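You operate a simulated robot arm through the tools that you are given. There is no shell and no other tool.

You are at the controls of a simulated robot arm. One attempt, no reset.

## Task
Fold the step stool and stand it in its cradle.
Fine: slide the yellow latch down to free the legs, and up again once it stands there. Where these are worked on the way, their far stop is far enough and under half their travel is too little: stool latch.

The check looks at the end state, three seconds after you hand in, the way a careful person would. Anything else that was tipped, shoved, dropped, spilled or broken makes it a failure. Flat cloth is picked up by pressing the open fingertips on it (5 to 10 N) and closing them slowly along it; thin cloth reads only 2 to 8 mm in the jaws.

## Robot
A 7-joint arm with a two-finger parallel gripper, fixed in place. Base frame: the origin is on the floor under the middle of its stand, x ahead of it, y to its left, z up. Units: m, rad, N and s.
It reaches about 1.056 m from its shoulder. Its first joint turns from -2.496 to 2.496 rad. Payload 3 kg.
Tool frame: the origin (TCP) lies between the finger pads and is the grasp point; the fingertips stand 0.03 m ahead of it; z points along the fingers, y is the line along which they close. The gripper opens to 0.11 m. The fingers are 0.02 m wide and 0.01 m thick; the gripper's body (0.048 by 0.112 m) begins 0.055 m behind the TCP.
Orientation is told as [roll, pitch, yaw] about the base's x, y, z axes, in that order, counted from this pose: with the fingers straight down and closing along the base's y, the tool's x points along the base's -x, its y along +y and its z along -z.

## Interface
- The arm moves only by the tool move_arm. Its argument "plan" is one flat list of numbers, 7 for each row, row after row: the shift along the base's x, y, z in units of 150 mm (1.0 is 150 mm), then the turn, a rotation vector about the base's x, y, z in units of 120 degrees (1.0 is 120 degrees), then the gripper command, from -1 (shut) to 1 (fully open), values between in proportion. In form: [x, y, z, wx, wy, wz, jaw, x, y, z, wx, wy, wz, jaw, ...]. A call has 1 to 20 rows; each row is the pose to reach, as a shift and turn from the pose commanded when the call began. A call with a number of a shift or a turn outside -1 to 1 is refused whole. Rows are played at 5 a second. More than 0.05 m and 0.15 rad between two rows, or a gripper value outside its range, and nothing of the call is played. Where a pose cannot be reached the arm comes as near as it can. A force on the tool above 40 N (or 10 N above the force at the start of the call, whichever is more), or a blocked arm, ends the call early, and 0.2 s more pass. The fingers move at their own pace (about 0.108 m/s each) and stop on an object; they squeeze with about 44 N. The grip force told is the motor's: it shows also when the fingers shut on nothing. Time passes only in rows, and 0.2 s behind the last, so rows that repeat a pose let the fingers close. The reply holds the time, the measured pose of the TCP, the force on the tool along the base axes, the opening and the grip force, in the units named above and with some noise, with the torque about the TCP (base axes, N m) and any sound that the robot's microphone picked up.
- Cameras (640 x 400 px; columns grow to the right, rows downward): "scene" is fixed at [0.0485, -0.6495, 1.0668]; the picture's right is [0.62, -0.78, 0.00], its down [-0.14, -0.11, -0.98] and it looks along [0.77, 0.61, -0.17] (base axes); focal length 350 px, centre (320, 200). "wrist" rides on the gripper at [0.072, 0.017, -0.103] in the tool frame; the picture's right is [-0.23, 0.97, 0.00], its down [-0.76, -0.18, -0.62] and it looks along [-0.61, -0.14, 0.78] (tool axes); focal length 222 px, centre (320, 200). There is no depth. A picture from a camera that has moved, and an enlarged one, comes with that camera's place and axes in the base frame and with its lens.
- snapshot(camera): a new picture of that camera. The clock stands still meanwhile.
- slide_trunk(by): slides the trunk up (or, below 0, down) by that many m; the arm rides with it, the base frame stays. It gives what a move gives, with no picture.
- inspect(camera, box): a new picture of the part [left, top, right, bottom] of that camera's present view, enlarged. The clock stands still meanwhile.
- finish_job(): hands the job in; it is judged then, once.

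Nothing tells you positions but the pictures and the camera data. Unless the task says otherwise, let go and move clear before handing in.

The tools are called after "Emit:" as name(argument=value, ...) on one line, values as JSON. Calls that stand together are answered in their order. move_arm: Moves the arm, as the interface text tells. Its arguments: {"type":"object","properties":{"plan":{"type":"array","items":{"type":"number"}}},"required":["plan"]} The other tools are called the same way: slide_trunk (by) moves the trunk up or down; snapshot (camera) takes a picture; inspect (camera, box) takes an enlarged picture of a part of a camera's view; finish_job () hands the job in.

At the start:

```text
time: 0.0
tcp_pos: [0.7412, -0.1679, 1.0534]
ee_rot: [0.0, -0.001, 0.0]
ft_force: [0.2, -0.4, 1.4]
moment: [0.01, -0.01, -0.01]
gripper_width: 0.1099
grasp_force: 0.0
trunk travel left (down, up): [-0.585, 0.305]
```

scene: 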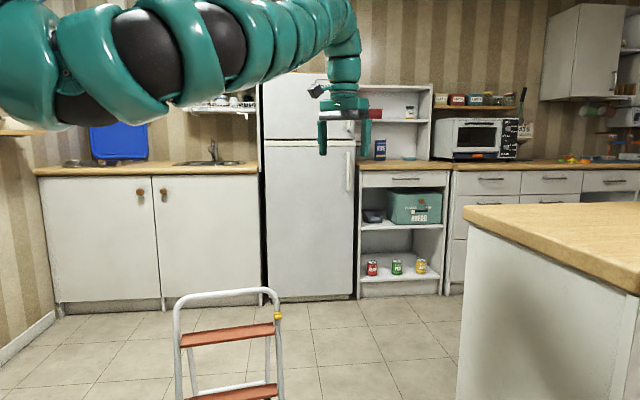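
wrist: 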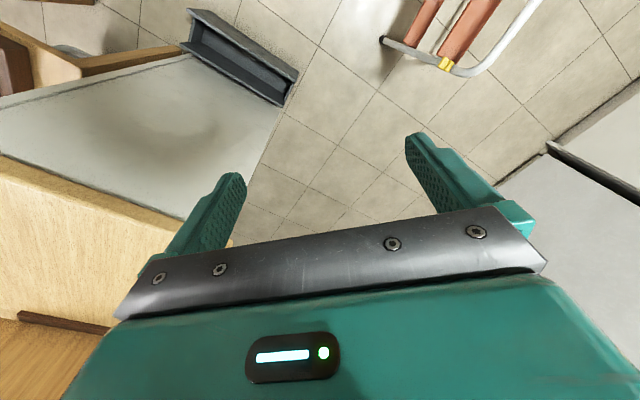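

I see a step stool standing on the floor ahead-left, with a yellow latch on its right rail, and a dark trough (probably the cradle) by the side of the counter island. First I take closer pictures.

Emit:
snapshot(camera="wrist")

Emit:
inspect(camera="scene", box=[140, 270, 320, 400])

Emit:
inspect(camera="wrist", box=[160, 0, 560, 150])

```text
taken
camera wrist: at [0.6688, -0.1516, 1.1566], right [0.23, 0.97, 0.0], down [0.76, -0.18, 0.62], along [0.61, -0.14, -0.78], focal length 222 px, centre (320, 200)
```

wrist: 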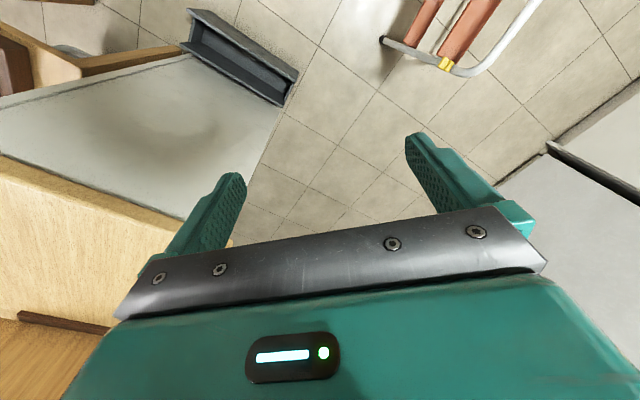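

```text
3.08 times, centred on (230, 335) of scene
camera zoom: at [0.0485, -0.6495, 1.0668], right [0.62, -0.78, 0.0], down [-0.14, -0.11, -0.98], along [0.77, 0.61, -0.17], focal length 1076 px, centre (597, -215)
```

zoom: 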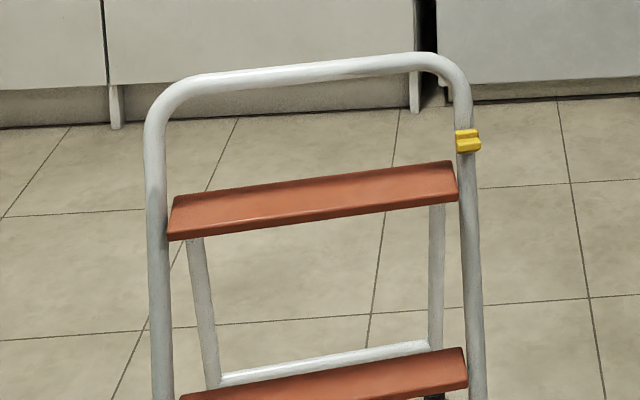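

```text
1.60 times, centred on (360, 75) of wrist
camera zoom: at [0.6688, -0.1516, 1.1566], right [0.23, 0.97, 0.0], down [0.76, -0.18, 0.62], along [0.61, -0.14, -0.78], focal length 355 px, centre (256, 400)
```

zoom: 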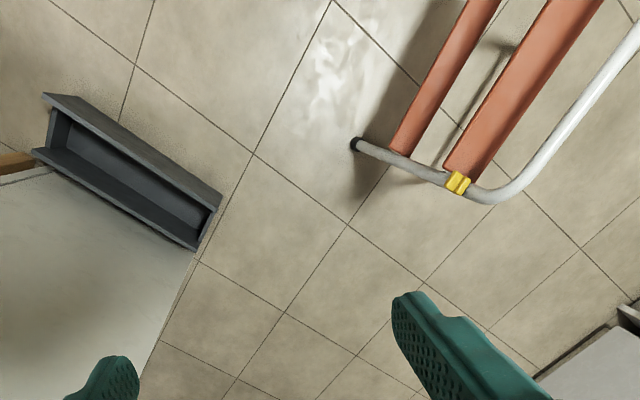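

The latch triangulates to about (0.83, 0.15, 0.48), and the cradle seems to be on the floor around (0.67, -0.44). I pull the wrist back and tilt it for a better view of both.

Emit:
move_arm(plan=[-0.25, 0, 0, 0, 0.05, 0, 1, -0.5, 0, 0, 0, 0.1, 0, 1, -0.75, 0, 0, 0, 0.15, 0, 1, -1, 0, 0, 0, 0.2, 0, 1])

Emit:
snapshot(camera="wrist")

Emit:
snapshot(camera="scene")

```text
time: 1.0
tcp_pos: [0.6564, -0.1792, 0.9515]
ee_rot: [0.001, 0.395, 0.0]
ft_force: [-0.1, -0.2, -0.3]
moment: [0.01, 0.05, -0.02]
gripper_width: 0.11
grasp_force: 0.1
out of reach, approached as far as the arm can: row 1, 2, 3, 4
trunk travel left (down, up): [-0.585, 0.305]
```

```text
taken
camera wrist: at [0.6283, -0.1625, 1.075], right [0.21, 0.97, -0.09], down [0.94, -0.18, 0.28], along [0.26, -0.14, -0.96], focal length 222 px, centre (320, 200)
```

wrist: 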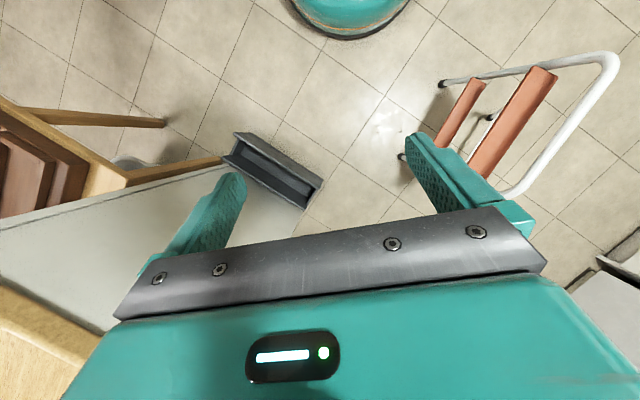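

```text
taken
```

scene: 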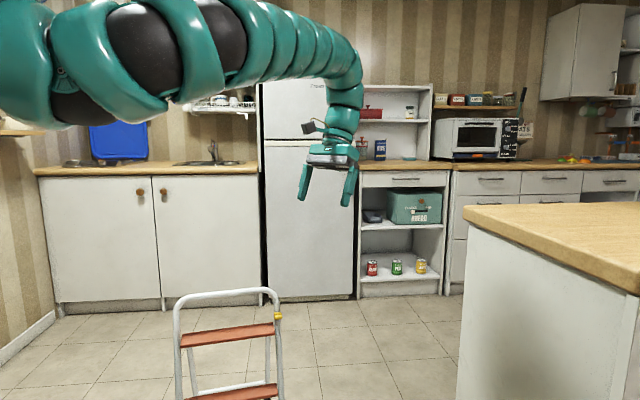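

Emit:
inspect(camera="wrist", box=[390, 40, 640, 210])

Emit:
inspect(camera="wrist", box=[190, 110, 350, 220])

```text
2.35 times, centred on (515, 125) of wrist
camera zoom: at [0.6283, -0.1625, 1.075], right [0.21, 0.97, -0.09], down [0.94, -0.18, 0.28], along [0.26, -0.14, -0.96], focal length 523 px, centre (-139, 376)
```

zoom: 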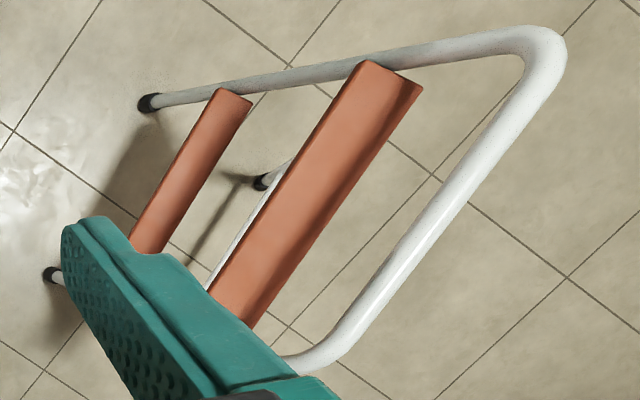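

```text
3.64 times, centred on (270, 165) of wrist
camera zoom: at [0.6283, -0.1625, 1.075], right [0.21, 0.97, -0.09], down [0.94, -0.18, 0.28], along [0.26, -0.14, -0.96], focal length 808 px, centre (502, 327)
```

zoom: 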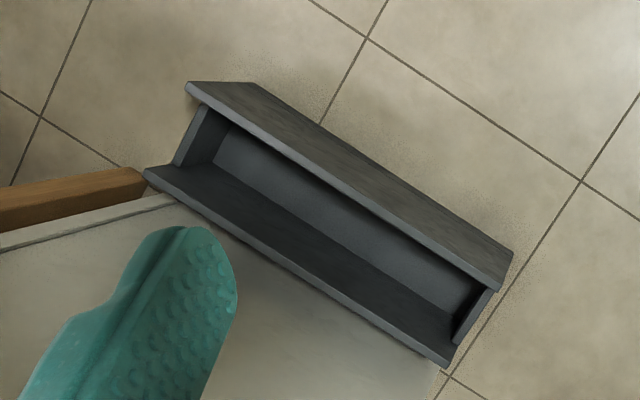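

Emit:
inspect(camera="scene", box=[250, 280, 306, 315])

Emit:
inspect(camera="scene", box=[160, 340, 300, 400])

Emit:
inspect(camera="wrist", box=[0, 60, 240, 220])

```text
11.43 times, centred on (278, 298) of scene
camera zoom: at [0.0485, -0.6495, 1.0668], right [0.62, -0.78, 0.0], down [-0.14, -0.11, -0.98], along [0.77, 0.61, -0.17], focal length 3996 px, centre (800, -914)
```

zoom: 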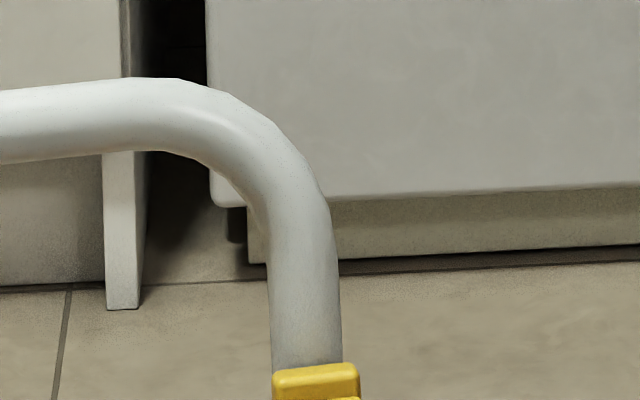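

```text
4.57 times, centred on (230, 370) of scene
camera zoom: at [0.0485, -0.6495, 1.0668], right [0.62, -0.78, 0.0], down [-0.14, -0.11, -0.98], along [0.77, 0.61, -0.17], focal length 1598 px, centre (731, -577)
```

zoom: 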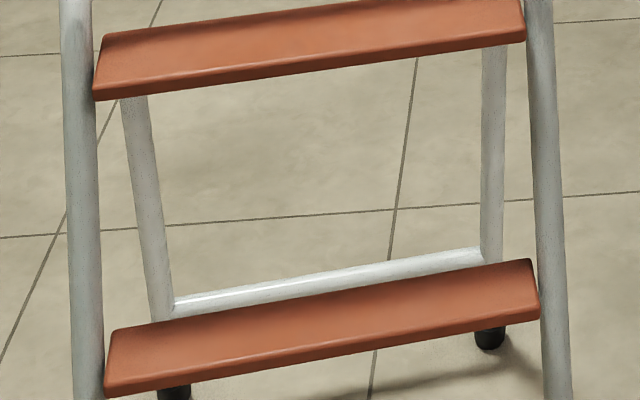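

```text
2.50 times, centred on (120, 140) of wrist
camera zoom: at [0.6283, -0.1625, 1.075], right [0.21, 0.97, -0.09], down [0.94, -0.18, 0.28], along [0.26, -0.14, -0.96], focal length 555 px, centre (820, 350)
```

zoom: 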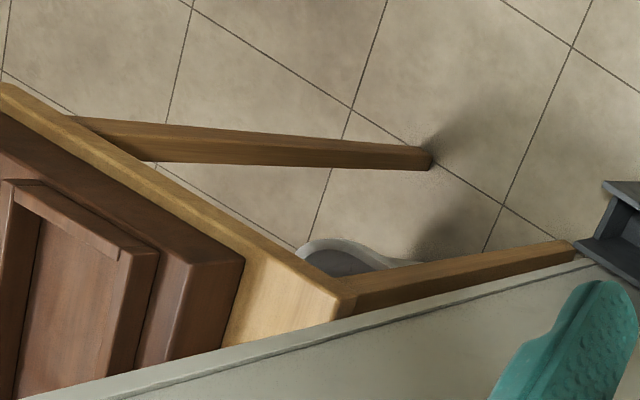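

The stool's rear frame hinges under the top step, and the cradle is a slot about 0.4 m long at 45° beside the island. I lower the trunk to bring the wrist closer and look at the latch.

Emit:
slide_trunk(by=-0.3)

Emit:
snapshot(camera="wrist")

Emit:
snapshot(camera="scene")

```text
time: 4.0
tcp_pos: [0.6556, -0.178, 0.653]
ee_rot: [-0.002, 0.395, -0.001]
ft_force: [0.4, 0.4, 0.0]
moment: [-0.01, 0.02, -0.02]
gripper_width: 0.1101
grasp_force: 0.1
trunk travel left (down, up): [-0.285, 0.605]
```

```text
taken
camera wrist: at [0.6281, -0.1616, 0.7756], right [0.21, 0.97, -0.09], down [0.94, -0.18, 0.28], along [0.26, -0.14, -0.96], focal length 222 px, centre (320, 200)
```

wrist: 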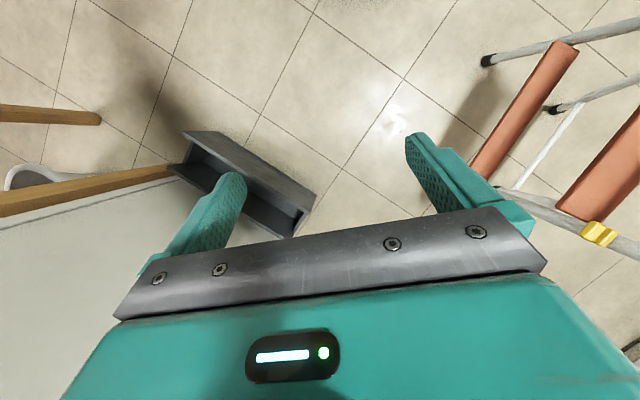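

```text
taken
```

scene: 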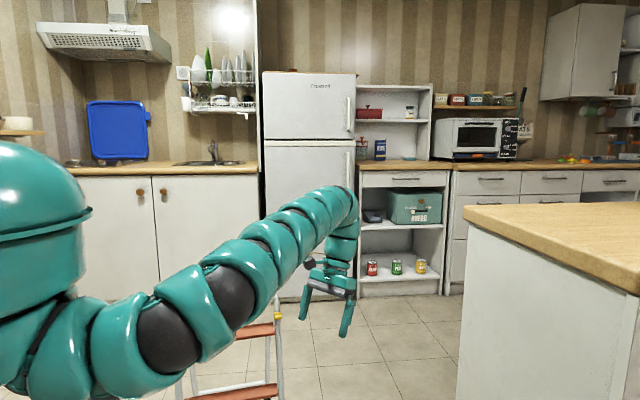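

Emit:
move_arm(plan=[0, 0, 0, 0, -0.05, 0, 1, 0, 0, 0, 0, -0.1, 0, 1, 0, 0, 0, 0, -0.15, 0, 1, 0, 0, 0, 0, -0.2, 0, 1])

```text
time: 5.0
tcp_pos: [0.6982, -0.1791, 0.6594]
ee_rot: [0.001, 0.048, 0.0]
ft_force: [0.2, -0.8, 0.4]
moment: [-0.01, 0.02, 0.01]
gripper_width: 0.11
grasp_force: 0.0
out of reach, approached as far as the arm can: row 2, 3, 4
trunk travel left (down, up): [-0.285, 0.605]
```

Emit:
move_arm(plan=[0.05, 0, 0, 0, 0, 0.0625, 1, 0.1, 0, 0, 0, 0, 0.125, 1, 0.1, 0, 0, 0, 0, 0.1875, 1, 0.1, 0, 0, 0, 0, 0.25, 1, 0.1, 0, 0, 0, 0, 0.3125, 1, 0.1, 0, 0, 0, 0, 0.375, 1, 0.1, 0, 0, 0, 0, 0.4375, 1, 0.1, 0, 0, 0, 0, 0.5, 1])

Emit:
snapshot(camera="wrist")

Emit:
snapshot(camera="scene")

```text
time: 6.8
tcp_pos: [0.7123, -0.1774, 0.6603]
ee_rot: [0.001, 0.05, 1.051]
ft_force: [-0.2, 0.3, -0.5]
moment: [-0.01, 0.01, 0.02]
gripper_width: 0.11
grasp_force: 0.1
trunk travel left (down, up): [-0.285, 0.605]
```

```text
taken
camera wrist: at [0.6655, -0.2261, 0.7664], right [-0.73, 0.68, -0.01], down [0.55, 0.6, 0.59], along [0.41, 0.42, -0.81], focal length 222 px, centre (320, 200)
```

wrist: 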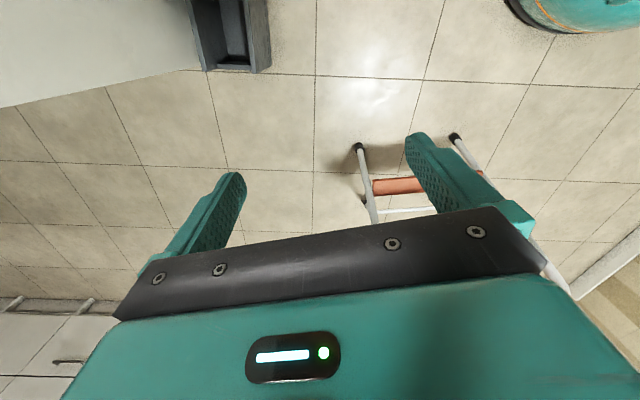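

```text
taken
```

scene: 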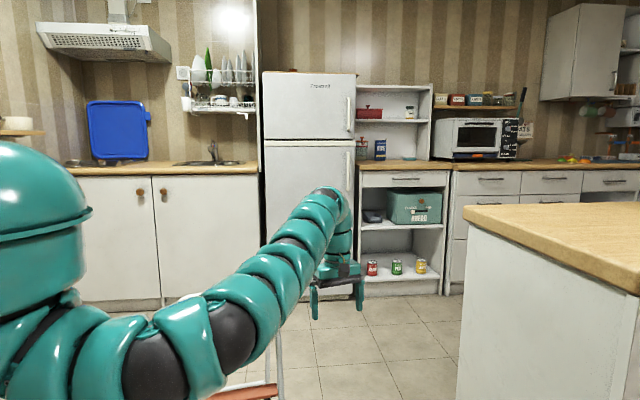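

Emit:
move_arm(plan=[0, 0, 0, 0.054, -0.031, 0, 1, 0, 0, 0, 0.108, -0.0625, 0, 1, 0, 0, 0, 0.162, -0.0938, 0, 1, 0, 0, 0, 0.2165, -0.125, 0, 1, 0, 0, 0, 0.27, -0.156, 0, 1, 0, 0, 0, 0.325, -0.1875, 0, 1])

Emit:
snapshot(camera="wrist")

Emit:
snapshot(camera="scene")

```text
time: 8.2
tcp_pos: [0.7329, -0.1782, 0.6593]
ee_rot: [0.0, -0.74, 1.047]
ft_force: [0.4, 0.4, -0.3]
moment: [0.0, -0.03, -0.04]
gripper_width: 0.1101
grasp_force: 0.0
out of reach, approached as far as the arm can: row 2, 3, 4, 5, 6
trunk travel left (down, up): [-0.285, 0.605]
```

```text
taken
camera wrist: at [0.6554, -0.2756, 0.6869], right [-0.76, 0.63, 0.15], down [0.23, 0.03, 0.97], along [0.61, 0.77, -0.17], focal length 222 px, centre (320, 200)
```

wrist: 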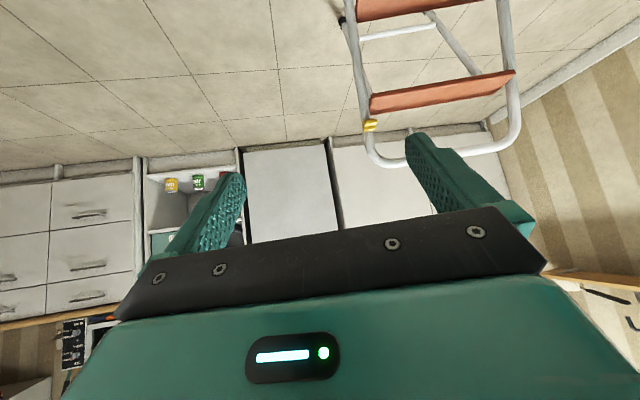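

```text
taken
```

scene: 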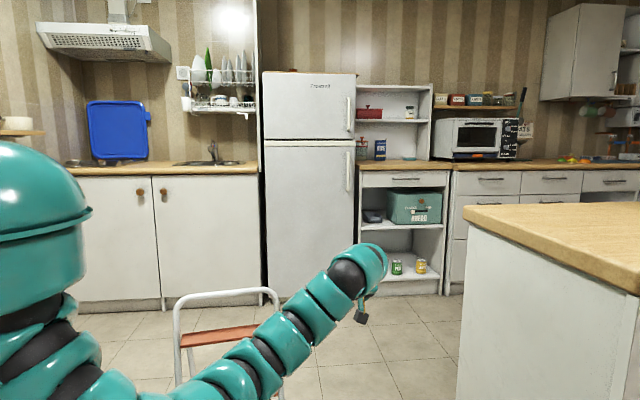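

Emit:
inspect(camera="wrist", box=[320, 0, 540, 180])

Emit:
inspect(camera="wrist", box=[345, 85, 425, 145])

```text
2.22 times, centred on (430, 90) of wrist
camera zoom: at [0.6554, -0.2756, 0.6869], right [-0.76, 0.63, 0.15], down [0.23, 0.03, 0.97], along [0.61, 0.77, -0.17], focal length 494 px, centre (76, 444)
```

zoom: 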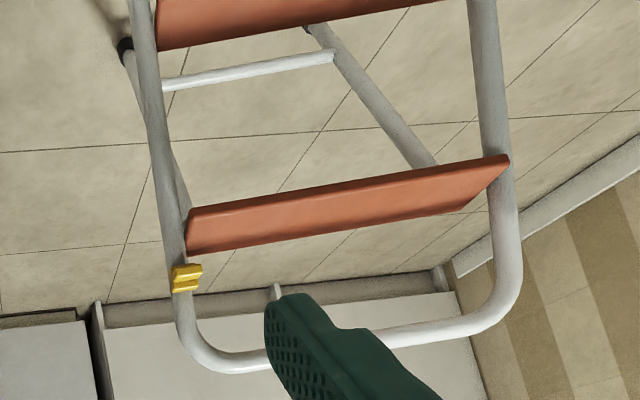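

```text
6.67 times, centred on (385, 115) of wrist
camera zoom: at [0.6554, -0.2756, 0.6869], right [-0.76, 0.63, 0.15], down [0.23, 0.03, 0.97], along [0.61, 0.77, -0.17], focal length 1481 px, centre (-113, 767)
```

zoom: 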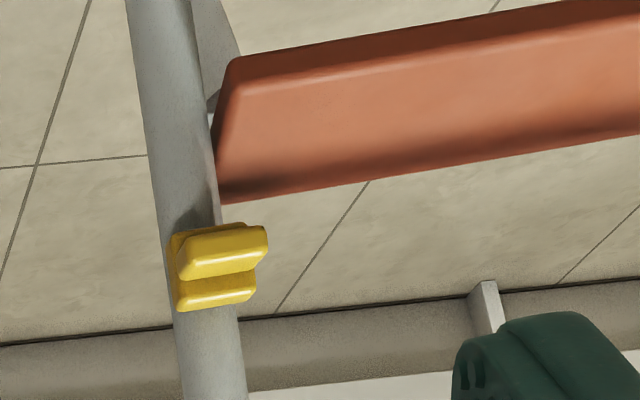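

The latch is a thumb slide on the front face of the right rail, at about (0.827, 0.150, 0.472), with the top step just inside it. I bring the gripper in front of and above it for a closer look.

Emit:
move_arm(plan=[0.05, 0.25, 0, -0.03, 0.018, 0, 1, 0.1, 0.5, 0, -0.06, 0.036, 0, 1, 0.15, 0.75, 0, -0.09, 0.054, 0, 0.5, 0.2, 0.98, 0, -0.124, 0.0716, 0, 0])

Emit:
snapshot(camera="wrist")

Emit:
snapshot(camera="scene")

```text
time: 9.2
tcp_pos: [0.764, -0.0282, 0.6596]
ee_rot: [0.002, -0.437, 1.047]
ft_force: [0.0, 0.2, -0.2]
moment: [-0.01, 0.02, -0.04]
gripper_width: 0.0549
grasp_force: 0.1
trunk travel left (down, up): [-0.285, 0.605]
```

```text
taken
camera wrist: at [0.6943, -0.1145, 0.7222], right [-0.74, 0.67, 0.1], down [0.37, 0.28, 0.89], along [0.56, 0.69, -0.45], focal length 222 px, centre (320, 200)
```

wrist: 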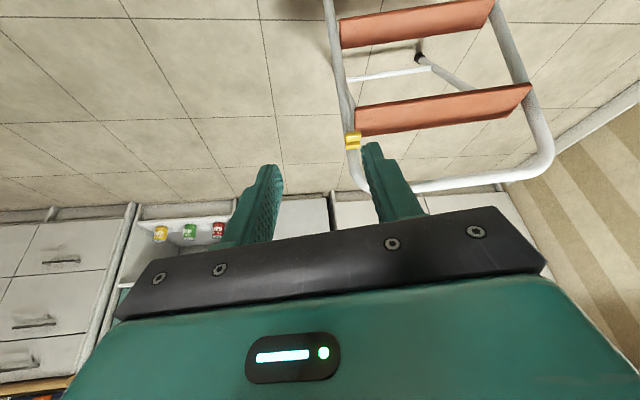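

```text
taken
```

scene: 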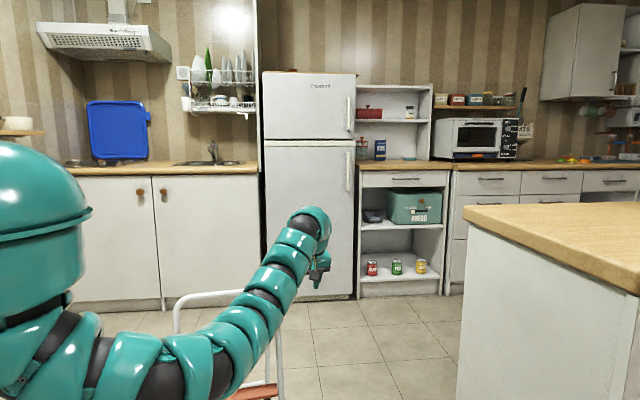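

Emit:
inspect(camera="wrist", box=[325, 100, 405, 180])

Emit:
inspect(camera="wrist", box=[320, 0, 560, 200])

```text
5.00 times, centred on (365, 140) of wrist
camera zoom: at [0.6943, -0.1145, 0.7222], right [-0.74, 0.67, 0.1], down [0.37, 0.28, 0.89], along [0.56, 0.69, -0.45], focal length 1111 px, centre (95, 500)
```

zoom: 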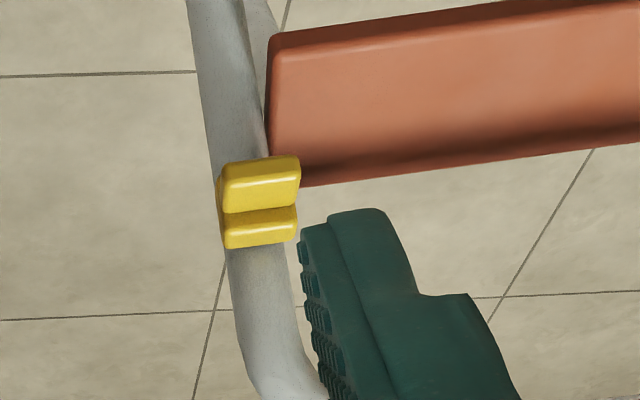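

```text
2.00 times, centred on (440, 100) of wrist
camera zoom: at [0.6943, -0.1145, 0.7222], right [-0.74, 0.67, 0.1], down [0.37, 0.28, 0.89], along [0.56, 0.69, -0.45], focal length 444 px, centre (80, 400)
```

zoom: 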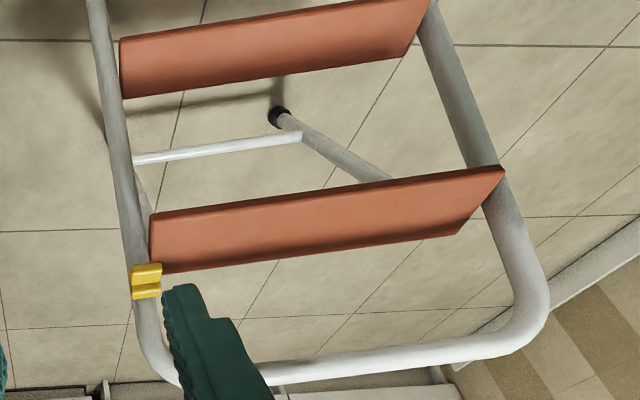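

Emit:
move_arm(plan=[0.077, 0.243, -0.1, 0, 0, 0, -0.6, 0.153, 0.487, -0.2, 0, 0, 0, -1, 0.23, 0.73, -0.3, 0, 0, 0, -1, 0.307, 0.973, -0.4, 0, 0, 0, -1])

Emit:
snapshot(camera="wrist")

Emit:
inspect(camera="wrist", box=[240, 60, 400, 200])

Emit:
inspect(camera="scene", box=[200, 220, 340, 340])

```text
time: 10.2
tcp_pos: [0.8046, 0.113, 0.5994]
ee_rot: [0.0, -0.44, 1.045]
ft_force: [0.5, -0.2, 0.1]
moment: [0.01, 0.0, 0.04]
gripper_width: 0.0
grasp_force: 37.7
trunk travel left (down, up): [-0.285, 0.605]
```

```text
taken
camera wrist: at [0.7367, 0.0271, 0.6624], right [-0.74, 0.67, 0.1], down [0.37, 0.28, 0.89], along [0.56, 0.69, -0.45], focal length 222 px, centre (320, 200)
```

wrist: 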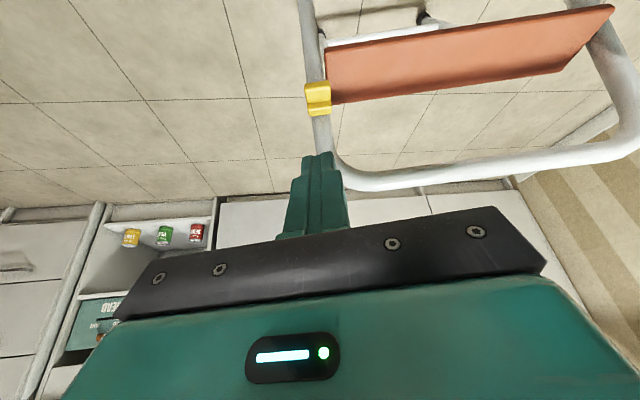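

```text
2.86 times, centred on (320, 130) of wrist
camera zoom: at [0.7367, 0.0271, 0.6624], right [-0.74, 0.67, 0.1], down [0.37, 0.28, 0.89], along [0.56, 0.69, -0.45], focal length 635 px, centre (320, 400)
```

zoom: 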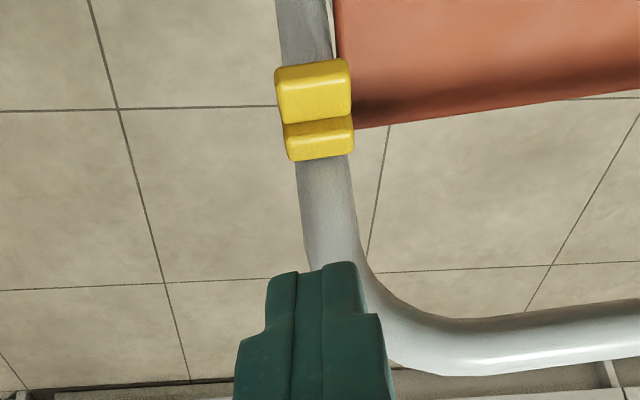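

```text
3.33 times, centred on (270, 280) of scene
camera zoom: at [0.0485, -0.6495, 1.0668], right [0.62, -0.78, 0.0], down [-0.14, -0.11, -0.98], along [0.77, 0.61, -0.17], focal length 1166 px, centre (487, -67)
```

zoom: 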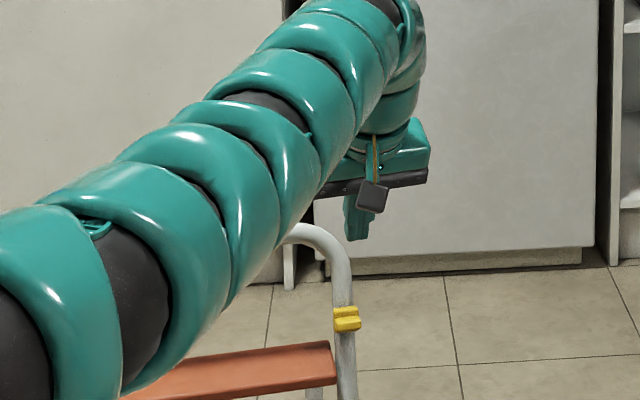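

Emit:
move_arm(plan=[0.04, 0.067, -0.18, 0, 0, 0, -1, 0.08, 0.133, -0.367, 0, 0, 0, -1, 0.08, 0.133, -0.367, 0, 0, 0, -1])

Emit:
inspect(camera="wrist", box=[240, 60, 400, 200])

Emit:
inspect(camera="scene", box=[200, 220, 340, 340])

```text
time: 11.0
tcp_pos: [0.8148, 0.1331, 0.539]
ee_rot: [0.0, -0.439, 1.05]
ft_force: [-0.6, 0.6, -0.5]
moment: [0.03, -0.01, 0.02]
gripper_width: 0.0
grasp_force: 37.8
out of reach, approached as far as the arm can: row 2, 3
trunk travel left (down, up): [-0.285, 0.605]
```

```text
2.86 times, centred on (320, 130) of wrist
camera zoom: at [0.7461, 0.0461, 0.6024], right [-0.74, 0.66, 0.1], down [0.37, 0.28, 0.89], along [0.56, 0.69, -0.45], focal length 635 px, centre (320, 400)
```

zoom: 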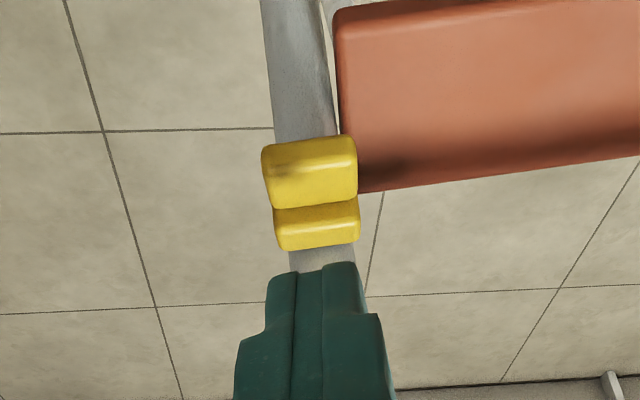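

```text
3.33 times, centred on (270, 280) of scene
camera zoom: at [0.0485, -0.6495, 1.0668], right [0.62, -0.78, 0.0], down [-0.14, -0.11, -0.98], along [0.77, 0.61, -0.17], focal length 1166 px, centre (487, -67)
```

zoom: 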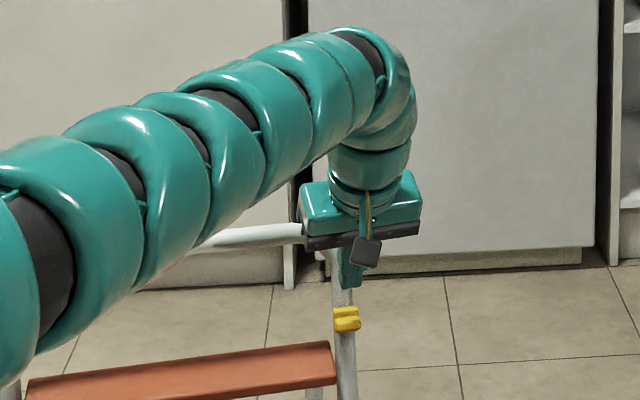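

Near the latch the arm ran out of reach at this trunk height, so I raise the hand, lower the trunk, and come in again.

Emit:
move_arm(plan=[0, 0, 0.3, 0, 0, 0, -1, -0.03, -0.05, 0.6, 0, 0, 0, -1, -0.05, -0.1, 0.9, 0, 0, 0, -1])

Emit:
slide_trunk(by=-0.12)

Emit:
snapshot(camera="scene")

```text
time: 11.8
tcp_pos: [0.8101, 0.1164, 0.6774]
ee_rot: [-0.001, -0.438, 1.049]
ft_force: [-0.6, -0.4, -0.7]
moment: [-0.02, 0.01, 0.0]
gripper_width: 0.0
grasp_force: 37.9
trunk travel left (down, up): [-0.285, 0.605]
```

```text
time: 13.3
tcp_pos: [0.8101, 0.1169, 0.5553]
ee_rot: [-0.001, -0.438, 1.046]
ft_force: [0.4, -0.7, 1.5]
moment: [0.01, 0.06, -0.01]
gripper_width: 0.0001
grasp_force: 38.1
trunk travel left (down, up): [-0.165, 0.725]
```

```text
taken
```

scene: 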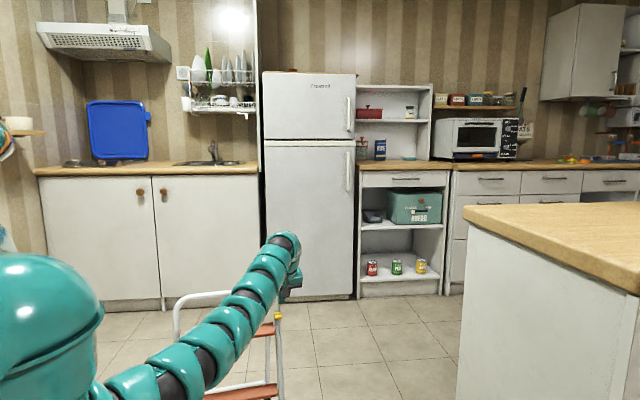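

Emit:
move_arm(plan=[0.04, 0.09, -0.03, 0, 0, 0, -1, 0.083, 0.18, -0.067, 0, 0, 0, -1, 0.083, 0.18, -0.067, 0, 0, 0, -1])

Emit:
inspect(camera="wrist", box=[240, 60, 400, 200])

Emit:
inspect(camera="scene", box=[240, 260, 310, 330])

```text
time: 14.1
tcp_pos: [0.8183, 0.1425, 0.5447]
ee_rot: [0.0, -0.438, 1.046]
ft_force: [-0.1, 0.0, 0.0]
moment: [0.03, 0.02, -0.03]
gripper_width: 0.0
grasp_force: 37.8
out of reach, approached as far as the arm can: row 2, 3
trunk travel left (down, up): [-0.165, 0.725]
```

```text
2.86 times, centred on (320, 130) of wrist
camera zoom: at [0.7489, 0.0564, 0.6073], right [-0.74, 0.66, 0.1], down [0.37, 0.28, 0.89], along [0.56, 0.69, -0.45], focal length 635 px, centre (320, 400)
```

zoom: 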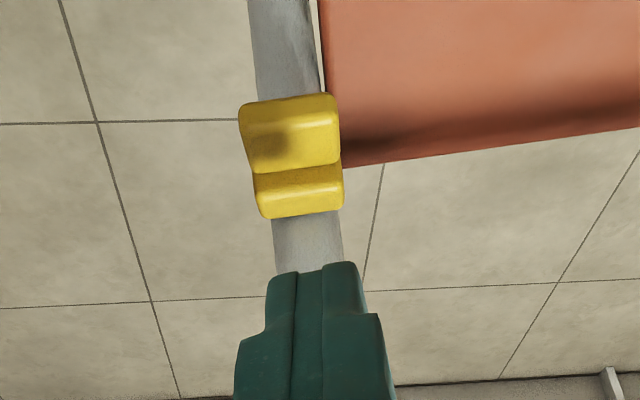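

```text
5.71 times, centred on (275, 295) of scene
camera zoom: at [0.0485, -0.6495, 1.0668], right [0.62, -0.78, 0.0], down [-0.14, -0.11, -0.98], along [0.77, 0.61, -0.17], focal length 1998 px, centre (577, -343)
```

zoom: 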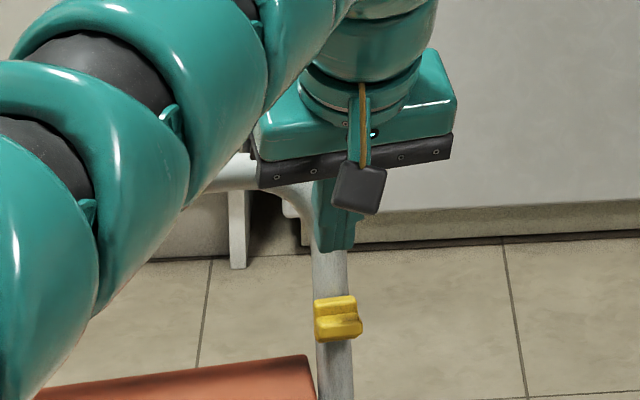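

Emit:
move_arm(plan=[-0.006, -0.008, -0.06, 0, 0, 0, -1, -0.01, -0.015, -0.12, 0, 0, 0, -1, -0.0156, -0.0216, -0.167, 0, 0, 0, -1])

Emit:
inspect(camera="wrist", box=[240, 60, 400, 200])

```text
time: 14.9
tcp_pos: [0.8144, 0.1394, 0.5196]
ee_rot: [0.002, -0.436, 1.048]
ft_force: [-0.6, 0.3, -0.1]
moment: [-0.01, -0.02, 0.01]
gripper_width: 0.0003
grasp_force: 37.9
trunk travel left (down, up): [-0.165, 0.725]
```

```text
2.86 times, centred on (320, 130) of wrist
camera zoom: at [0.746, 0.0524, 0.5817], right [-0.74, 0.66, 0.1], down [0.37, 0.28, 0.89], along [0.56, 0.69, -0.45], focal length 635 px, centre (320, 400)
```

zoom: 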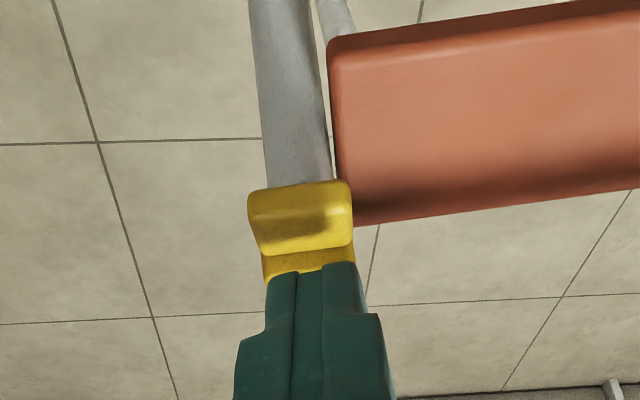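

Emit:
move_arm(plan=[0.012, 0.018, 0, 0, 0, 0, -1, 0.024, 0.035, 0, 0, 0, 0, -1])

Emit:
move_arm(plan=[-0.003, -0.004, -0.03, 0, 0, 0, -1, -0.006, -0.008, -0.06, 0, 0, 0, -1])

Emit:
inspect(camera="wrist", box=[240, 60, 400, 200])

```text
time: 15.5
tcp_pos: [0.8202, 0.1421, 0.5204]
ee_rot: [0.0, -0.438, 1.047]
ft_force: [0.0, -0.3, 0.4]
moment: [0.0, -0.01, 0.04]
gripper_width: 0.0001
grasp_force: 37.2
trunk travel left (down, up): [-0.165, 0.725]
```

```text
time: 16.1
tcp_pos: [0.818, 0.1429, 0.5097]
ee_rot: [0.003, -0.438, 1.048]
ft_force: [0.2, 0.1, 1.0]
moment: [-0.01, 0.01, -0.03]
gripper_width: 0.0001
grasp_force: 37.4
trunk travel left (down, up): [-0.165, 0.725]
```

```text
2.86 times, centred on (320, 130) of wrist
camera zoom: at [0.7484, 0.0569, 0.573], right [-0.74, 0.66, 0.1], down [0.37, 0.28, 0.89], along [0.56, 0.69, -0.45], focal length 635 px, centre (320, 400)
```

zoom: 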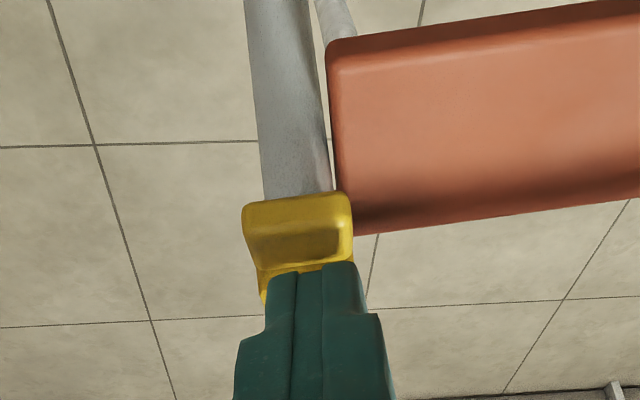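

Emit:
move_arm(plan=[-0.002, -0.003, -0.03, 0, 0, 0, -1, -0.004, -0.006, -0.06, 0, 0, 0, -1])

Emit:
inspect(camera="wrist", box=[240, 60, 400, 200])

Emit:
inspect(camera="scene", box=[240, 260, 310, 330])

```text
time: 16.7
tcp_pos: [0.8173, 0.1407, 0.5014]
ee_rot: [0.0, -0.437, 1.049]
ft_force: [0.3, -0.1, 0.2]
moment: [0.01, 0.0, -0.01]
gripper_width: 0.0
grasp_force: 37.5
trunk travel left (down, up): [-0.165, 0.725]
```

```text
2.86 times, centred on (320, 130) of wrist
camera zoom: at [0.7486, 0.0555, 0.5646], right [-0.74, 0.66, 0.1], down [0.37, 0.28, 0.89], along [0.56, 0.69, -0.45], focal length 635 px, centre (320, 400)
```

zoom: 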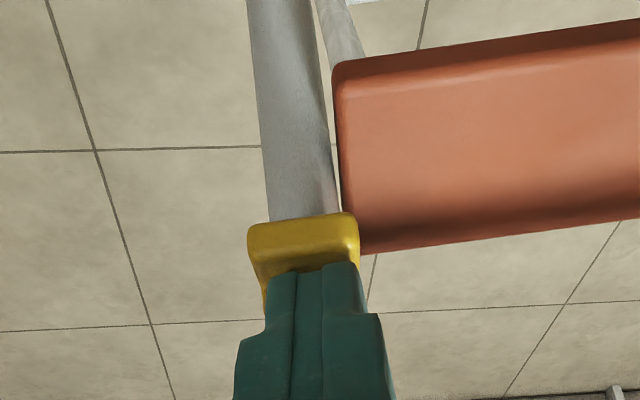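

```text
5.71 times, centred on (275, 295) of scene
camera zoom: at [0.0485, -0.6495, 1.0668], right [0.62, -0.78, 0.0], down [-0.14, -0.11, -0.98], along [0.77, 0.61, -0.17], focal length 1998 px, centre (577, -343)
```

zoom: 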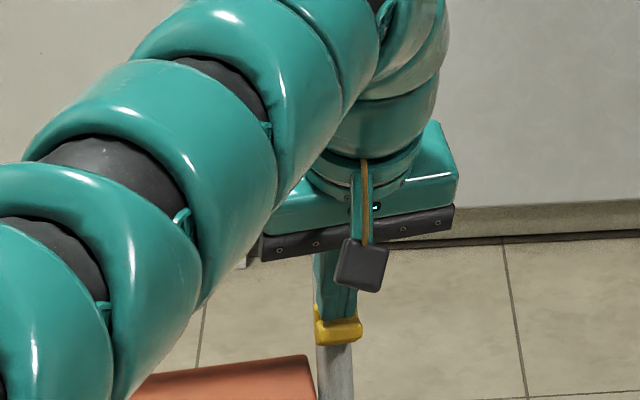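

Emit:
move_arm(plan=[0, 0, 0.1, 0, 0, 0, -1, 0.005, 0.007, 0.23, 0, 0, 0, -1])

Emit:
move_arm(plan=[0.02, 0.027, 0, 0, 0, 0, -1, 0.039, 0.054, 0, 0, 0, 0, -1, 0.058, 0.081, 0, 0, 0, 0, -1])

Emit:
inspect(camera="wrist", box=[240, 60, 400, 200])

```text
time: 17.3
tcp_pos: [0.819, 0.1424, 0.5361]
ee_rot: [0.002, -0.438, 1.046]
ft_force: [-0.3, 0.7, -0.1]
moment: [0.0, 0.0, -0.01]
gripper_width: 0.0001
grasp_force: 38.1
trunk travel left (down, up): [-0.165, 0.725]
```

```text
time: 18.1
tcp_pos: [0.8185, 0.1425, 0.5351]
ee_rot: [-0.001, -0.439, 1.048]
ft_force: [0.7, -0.4, 0.8]
moment: [0.01, -0.03, 0.01]
gripper_width: 0.0
grasp_force: 37.7
out of reach, approached as far as the arm can: row 1, 2, 3
trunk travel left (down, up): [-0.165, 0.725]
```

```text
2.86 times, centred on (320, 130) of wrist
camera zoom: at [0.749, 0.0571, 0.5991], right [-0.74, 0.66, 0.1], down [0.37, 0.28, 0.89], along [0.56, 0.69, -0.45], focal length 635 px, centre (320, 400)
```

zoom: 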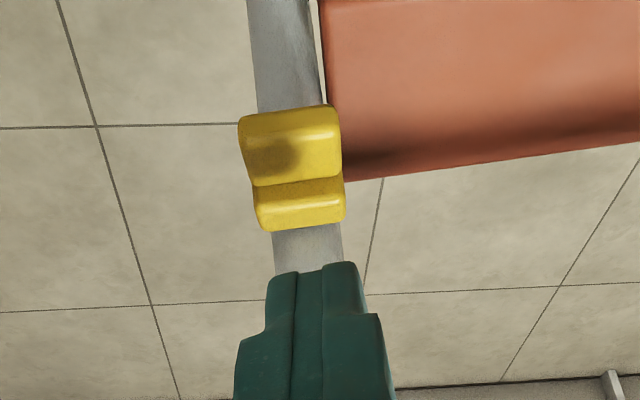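

I'm at the arm's limit with this steep tool angle. I retreat and lay the tool flatter (pointing more horizontally at the rail), which gives more forward reach and a flusher push on the latch.

Emit:
move_arm(plan=[-0.08, -0.1, 0.05, 0, 0, 0, -1, -0.16, -0.22, 0.1, 0.054, -0.031, 0, -1, -0.2, -0.3, 0.1, 0.108, -0.0625, 0, -1, -0.2, -0.3, 0.1, 0.162, -0.0938, 0, -1, -0.2, -0.3, 0.1, 0.2165, -0.125, 0, -1, -0.2, -0.3, 0.1, 0.27, -0.156, 0, -1, -0.2, -0.3, 0.1, 0.325, -0.1875, 0, -1, -0.2, -0.3, 0.1, 0.325, -0.1875, 0, -1])

Emit:
snapshot(camera="wrist")

Emit:
snapshot(camera="scene")

```text
time: 19.9
tcp_pos: [0.7892, 0.0981, 0.5507]
ee_rot: [0.0, -1.225, 1.048]
ft_force: [0.4, 0.0, 0.5]
moment: [0.02, 0.0, 0.03]
gripper_width: 0.0
grasp_force: 37.6
trunk travel left (down, up): [-0.165, 0.725]
```

```text
taken
camera wrist: at [0.7131, 0.0012, 0.5174], right [-0.81, 0.55, 0.21], down [-0.01, -0.37, 0.93], along [0.59, 0.74, 0.31], focal length 222 px, centre (320, 200)
```

wrist: 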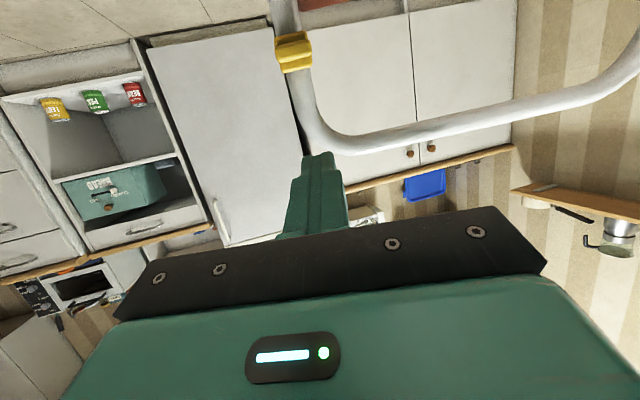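

```text
taken
```

scene: 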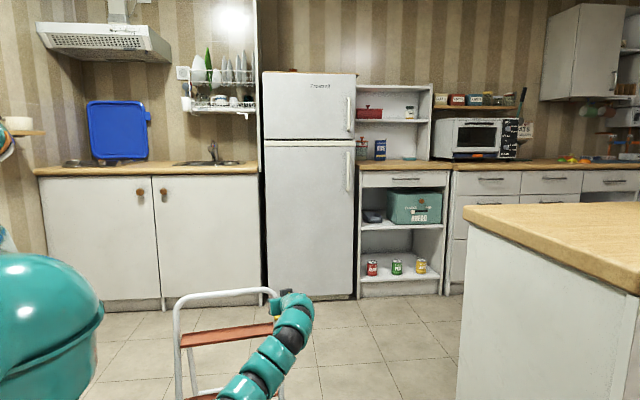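

Emit:
inspect(camera="wrist", box=[240, 0, 380, 180])

Emit:
inspect(camera="scene", box=[240, 270, 320, 340])

```text
2.22 times, centred on (310, 90) of wrist
camera zoom: at [0.7131, 0.0012, 0.5174], right [-0.81, 0.55, 0.21], down [-0.01, -0.37, 0.93], along [0.59, 0.74, 0.31], focal length 494 px, centre (342, 444)
```

zoom: 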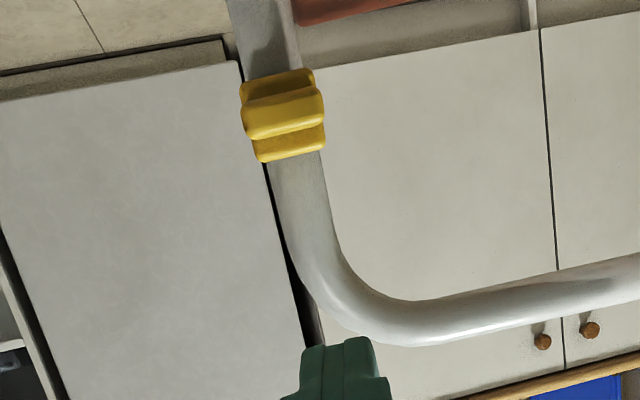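

```text
5.71 times, centred on (280, 305) of scene
camera zoom: at [0.0485, -0.6495, 1.0668], right [0.62, -0.78, 0.0], down [-0.14, -0.11, -0.98], along [0.77, 0.61, -0.17], focal length 1998 px, centre (549, -400)
```

zoom: 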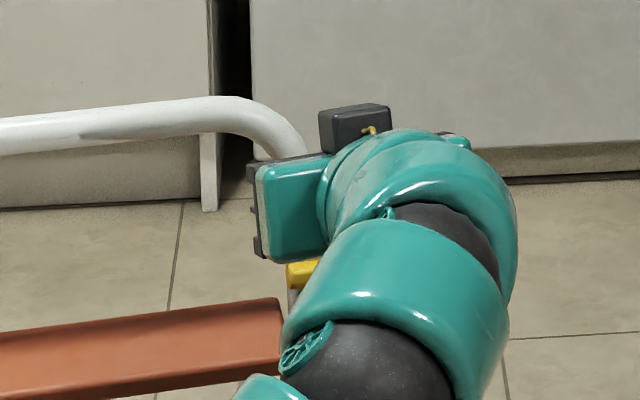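

Emit:
move_arm(plan=[0.07, 0.09, -0.1, 0, 0, 0, -1, 0.143, 0.176, -0.19, 0, 0, 0, -1, 0.143, 0.176, -0.19, 0, 0, 0, -1])

Emit:
inspect(camera="wrist", box=[240, 0, 400, 180])

```text
time: 20.7
tcp_pos: [0.8107, 0.123, 0.5229]
ee_rot: [0.002, -1.224, 1.048]
ft_force: [0.2, 0.0, 0.1]
moment: [-0.01, 0.0, 0.01]
gripper_width: 0.0001
grasp_force: 37.8
trunk travel left (down, up): [-0.165, 0.725]
```

```text
2.22 times, centred on (320, 90) of wrist
camera zoom: at [0.7345, 0.0268, 0.4897], right [-0.81, 0.55, 0.21], down [-0.01, -0.37, 0.93], along [0.59, 0.75, 0.31], focal length 494 px, centre (320, 444)
```

zoom: 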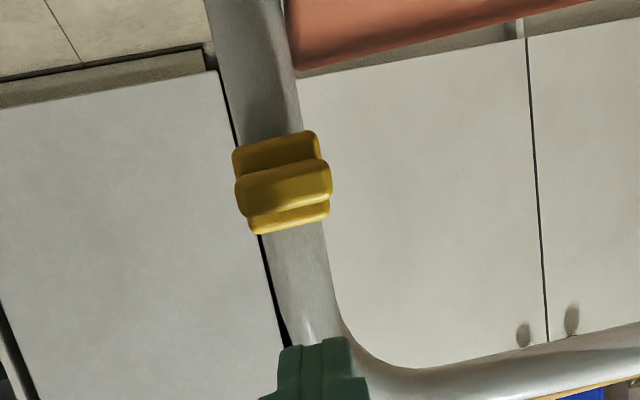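

Emit:
move_arm(plan=[0.02, 0.027, 0, 0, 0, 0, -1, 0.043, 0.06, 0, 0, 0, 0, -1])

Emit:
move_arm(plan=[0.01, 0.0135, 0, 0, 0, 0, -1, 0.0195, 0.027, 0, 0, 0, 0, -1])

Emit:
inspect(camera="wrist", box=[240, 0, 400, 180])

```text
time: 21.3
tcp_pos: [0.8169, 0.1353, 0.5221]
ee_rot: [0.001, -1.222, 1.049]
ft_force: [-1.0, -0.4, -0.1]
moment: [-0.02, -0.02, 0.01]
gripper_width: 0.0
grasp_force: 37.3
trunk travel left (down, up): [-0.165, 0.725]
```

```text
time: 21.9
tcp_pos: [0.8205, 0.1377, 0.5225]
ee_rot: [0.003, -1.224, 1.046]
ft_force: [-0.9, 0.0, -0.2]
moment: [-0.01, 0.04, 0.01]
gripper_width: 0.0
grasp_force: 37.4
trunk travel left (down, up): [-0.165, 0.725]
```

```text
2.22 times, centred on (320, 90) of wrist
camera zoom: at [0.7441, 0.0403, 0.4893], right [-0.8, 0.55, 0.21], down [-0.01, -0.37, 0.93], along [0.59, 0.74, 0.3], focal length 494 px, centre (320, 444)
```

zoom: 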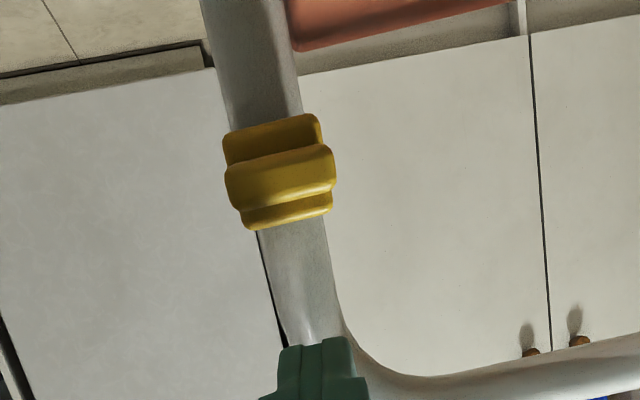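

Emit:
move_arm(plan=[0, 0, -0.05, 0, 0, 0, -1, 0, 0, -0.1, 0, 0, 0, -1, 0, 0, -0.14, 0, 0, 0, -1])

Emit:
inspect(camera="wrist", box=[240, 0, 400, 180])

```text
time: 22.7
tcp_pos: [0.8189, 0.1375, 0.5011]
ee_rot: [-0.001, -1.223, 1.049]
ft_force: [-0.2, -0.6, -0.4]
moment: [-0.02, 0.05, 0.03]
gripper_width: 0.0002
grasp_force: 38.0
trunk travel left (down, up): [-0.165, 0.725]
```

```text
2.22 times, centred on (320, 90) of wrist
camera zoom: at [0.744, 0.0398, 0.4683], right [-0.81, 0.55, 0.21], down [-0.01, -0.37, 0.93], along [0.59, 0.75, 0.31], focal length 494 px, centre (320, 444)
```

zoom: 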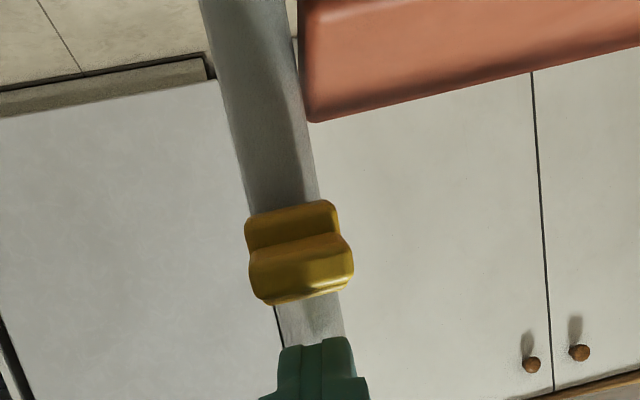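

Emit:
move_arm(plan=[0.012, 0.016, 0, 0, 0, 0, -1, 0.0236, 0.0325, 0, 0, 0, 0, -1])

Emit:
move_arm(plan=[0, 0, -0.03, 0, 0, 0, -1, 0, 0, -0.05, 0, 0, 0, -1])

Emit:
inspect(camera="wrist", box=[240, 0, 400, 180])

```text
time: 23.3
tcp_pos: [0.8231, 0.1416, 0.5005]
ee_rot: [0.001, -1.223, 1.047]
ft_force: [0.4, 0.4, -0.6]
moment: [0.03, -0.05, 0.0]
gripper_width: 0.0002
grasp_force: 37.9
trunk travel left (down, up): [-0.165, 0.725]
```

```text
time: 23.9
tcp_pos: [0.822, 0.1434, 0.4931]
ee_rot: [0.001, -1.223, 1.048]
ft_force: [1.1, -0.9, 0.2]
moment: [-0.04, -0.01, -0.05]
gripper_width: 0.0
grasp_force: 37.8
trunk travel left (down, up): [-0.165, 0.725]
```

```text
2.22 times, centred on (320, 90) of wrist
camera zoom: at [0.7469, 0.0453, 0.4599], right [-0.81, 0.55, 0.21], down [-0.01, -0.37, 0.93], along [0.59, 0.75, 0.3], focal length 494 px, centre (320, 444)
```

zoom: 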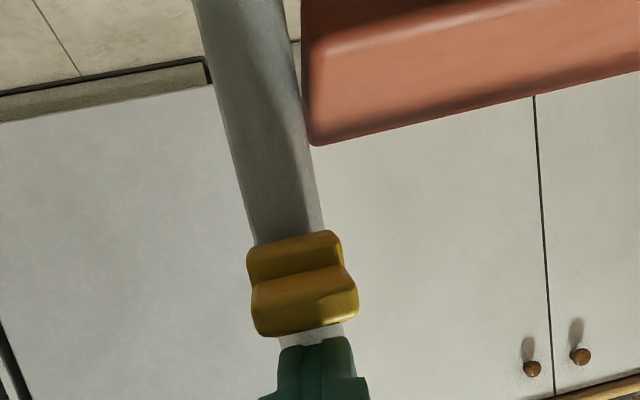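

Emit:
move_arm(plan=[0, 0, -0.03, 0, 0, 0, -1, 0, 0, -0.06, 0, 0, 0, -1])

Emit:
inspect(camera="wrist", box=[240, 0, 400, 180])

```text
time: 24.5
tcp_pos: [0.823, 0.1423, 0.4832]
ee_rot: [0.002, -1.223, 1.047]
ft_force: [0.1, 0.0, -0.2]
moment: [-0.02, 0.01, 0.0]
gripper_width: 0.0
grasp_force: 37.9
trunk travel left (down, up): [-0.165, 0.725]
```

```text
2.22 times, centred on (320, 90) of wrist
camera zoom: at [0.7463, 0.0454, 0.451], right [-0.81, 0.55, 0.21], down [-0.01, -0.37, 0.93], along [0.59, 0.75, 0.3], focal length 494 px, centre (320, 444)
```

zoom: 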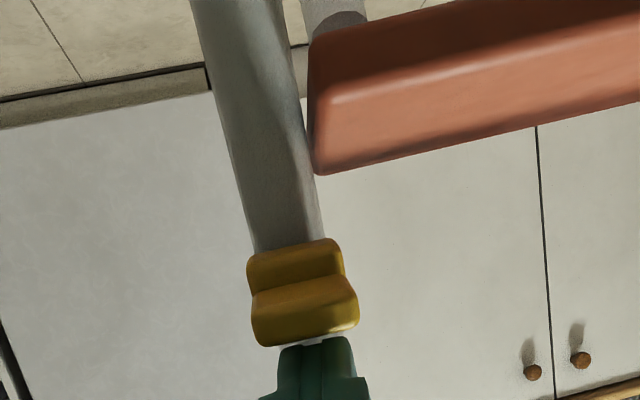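

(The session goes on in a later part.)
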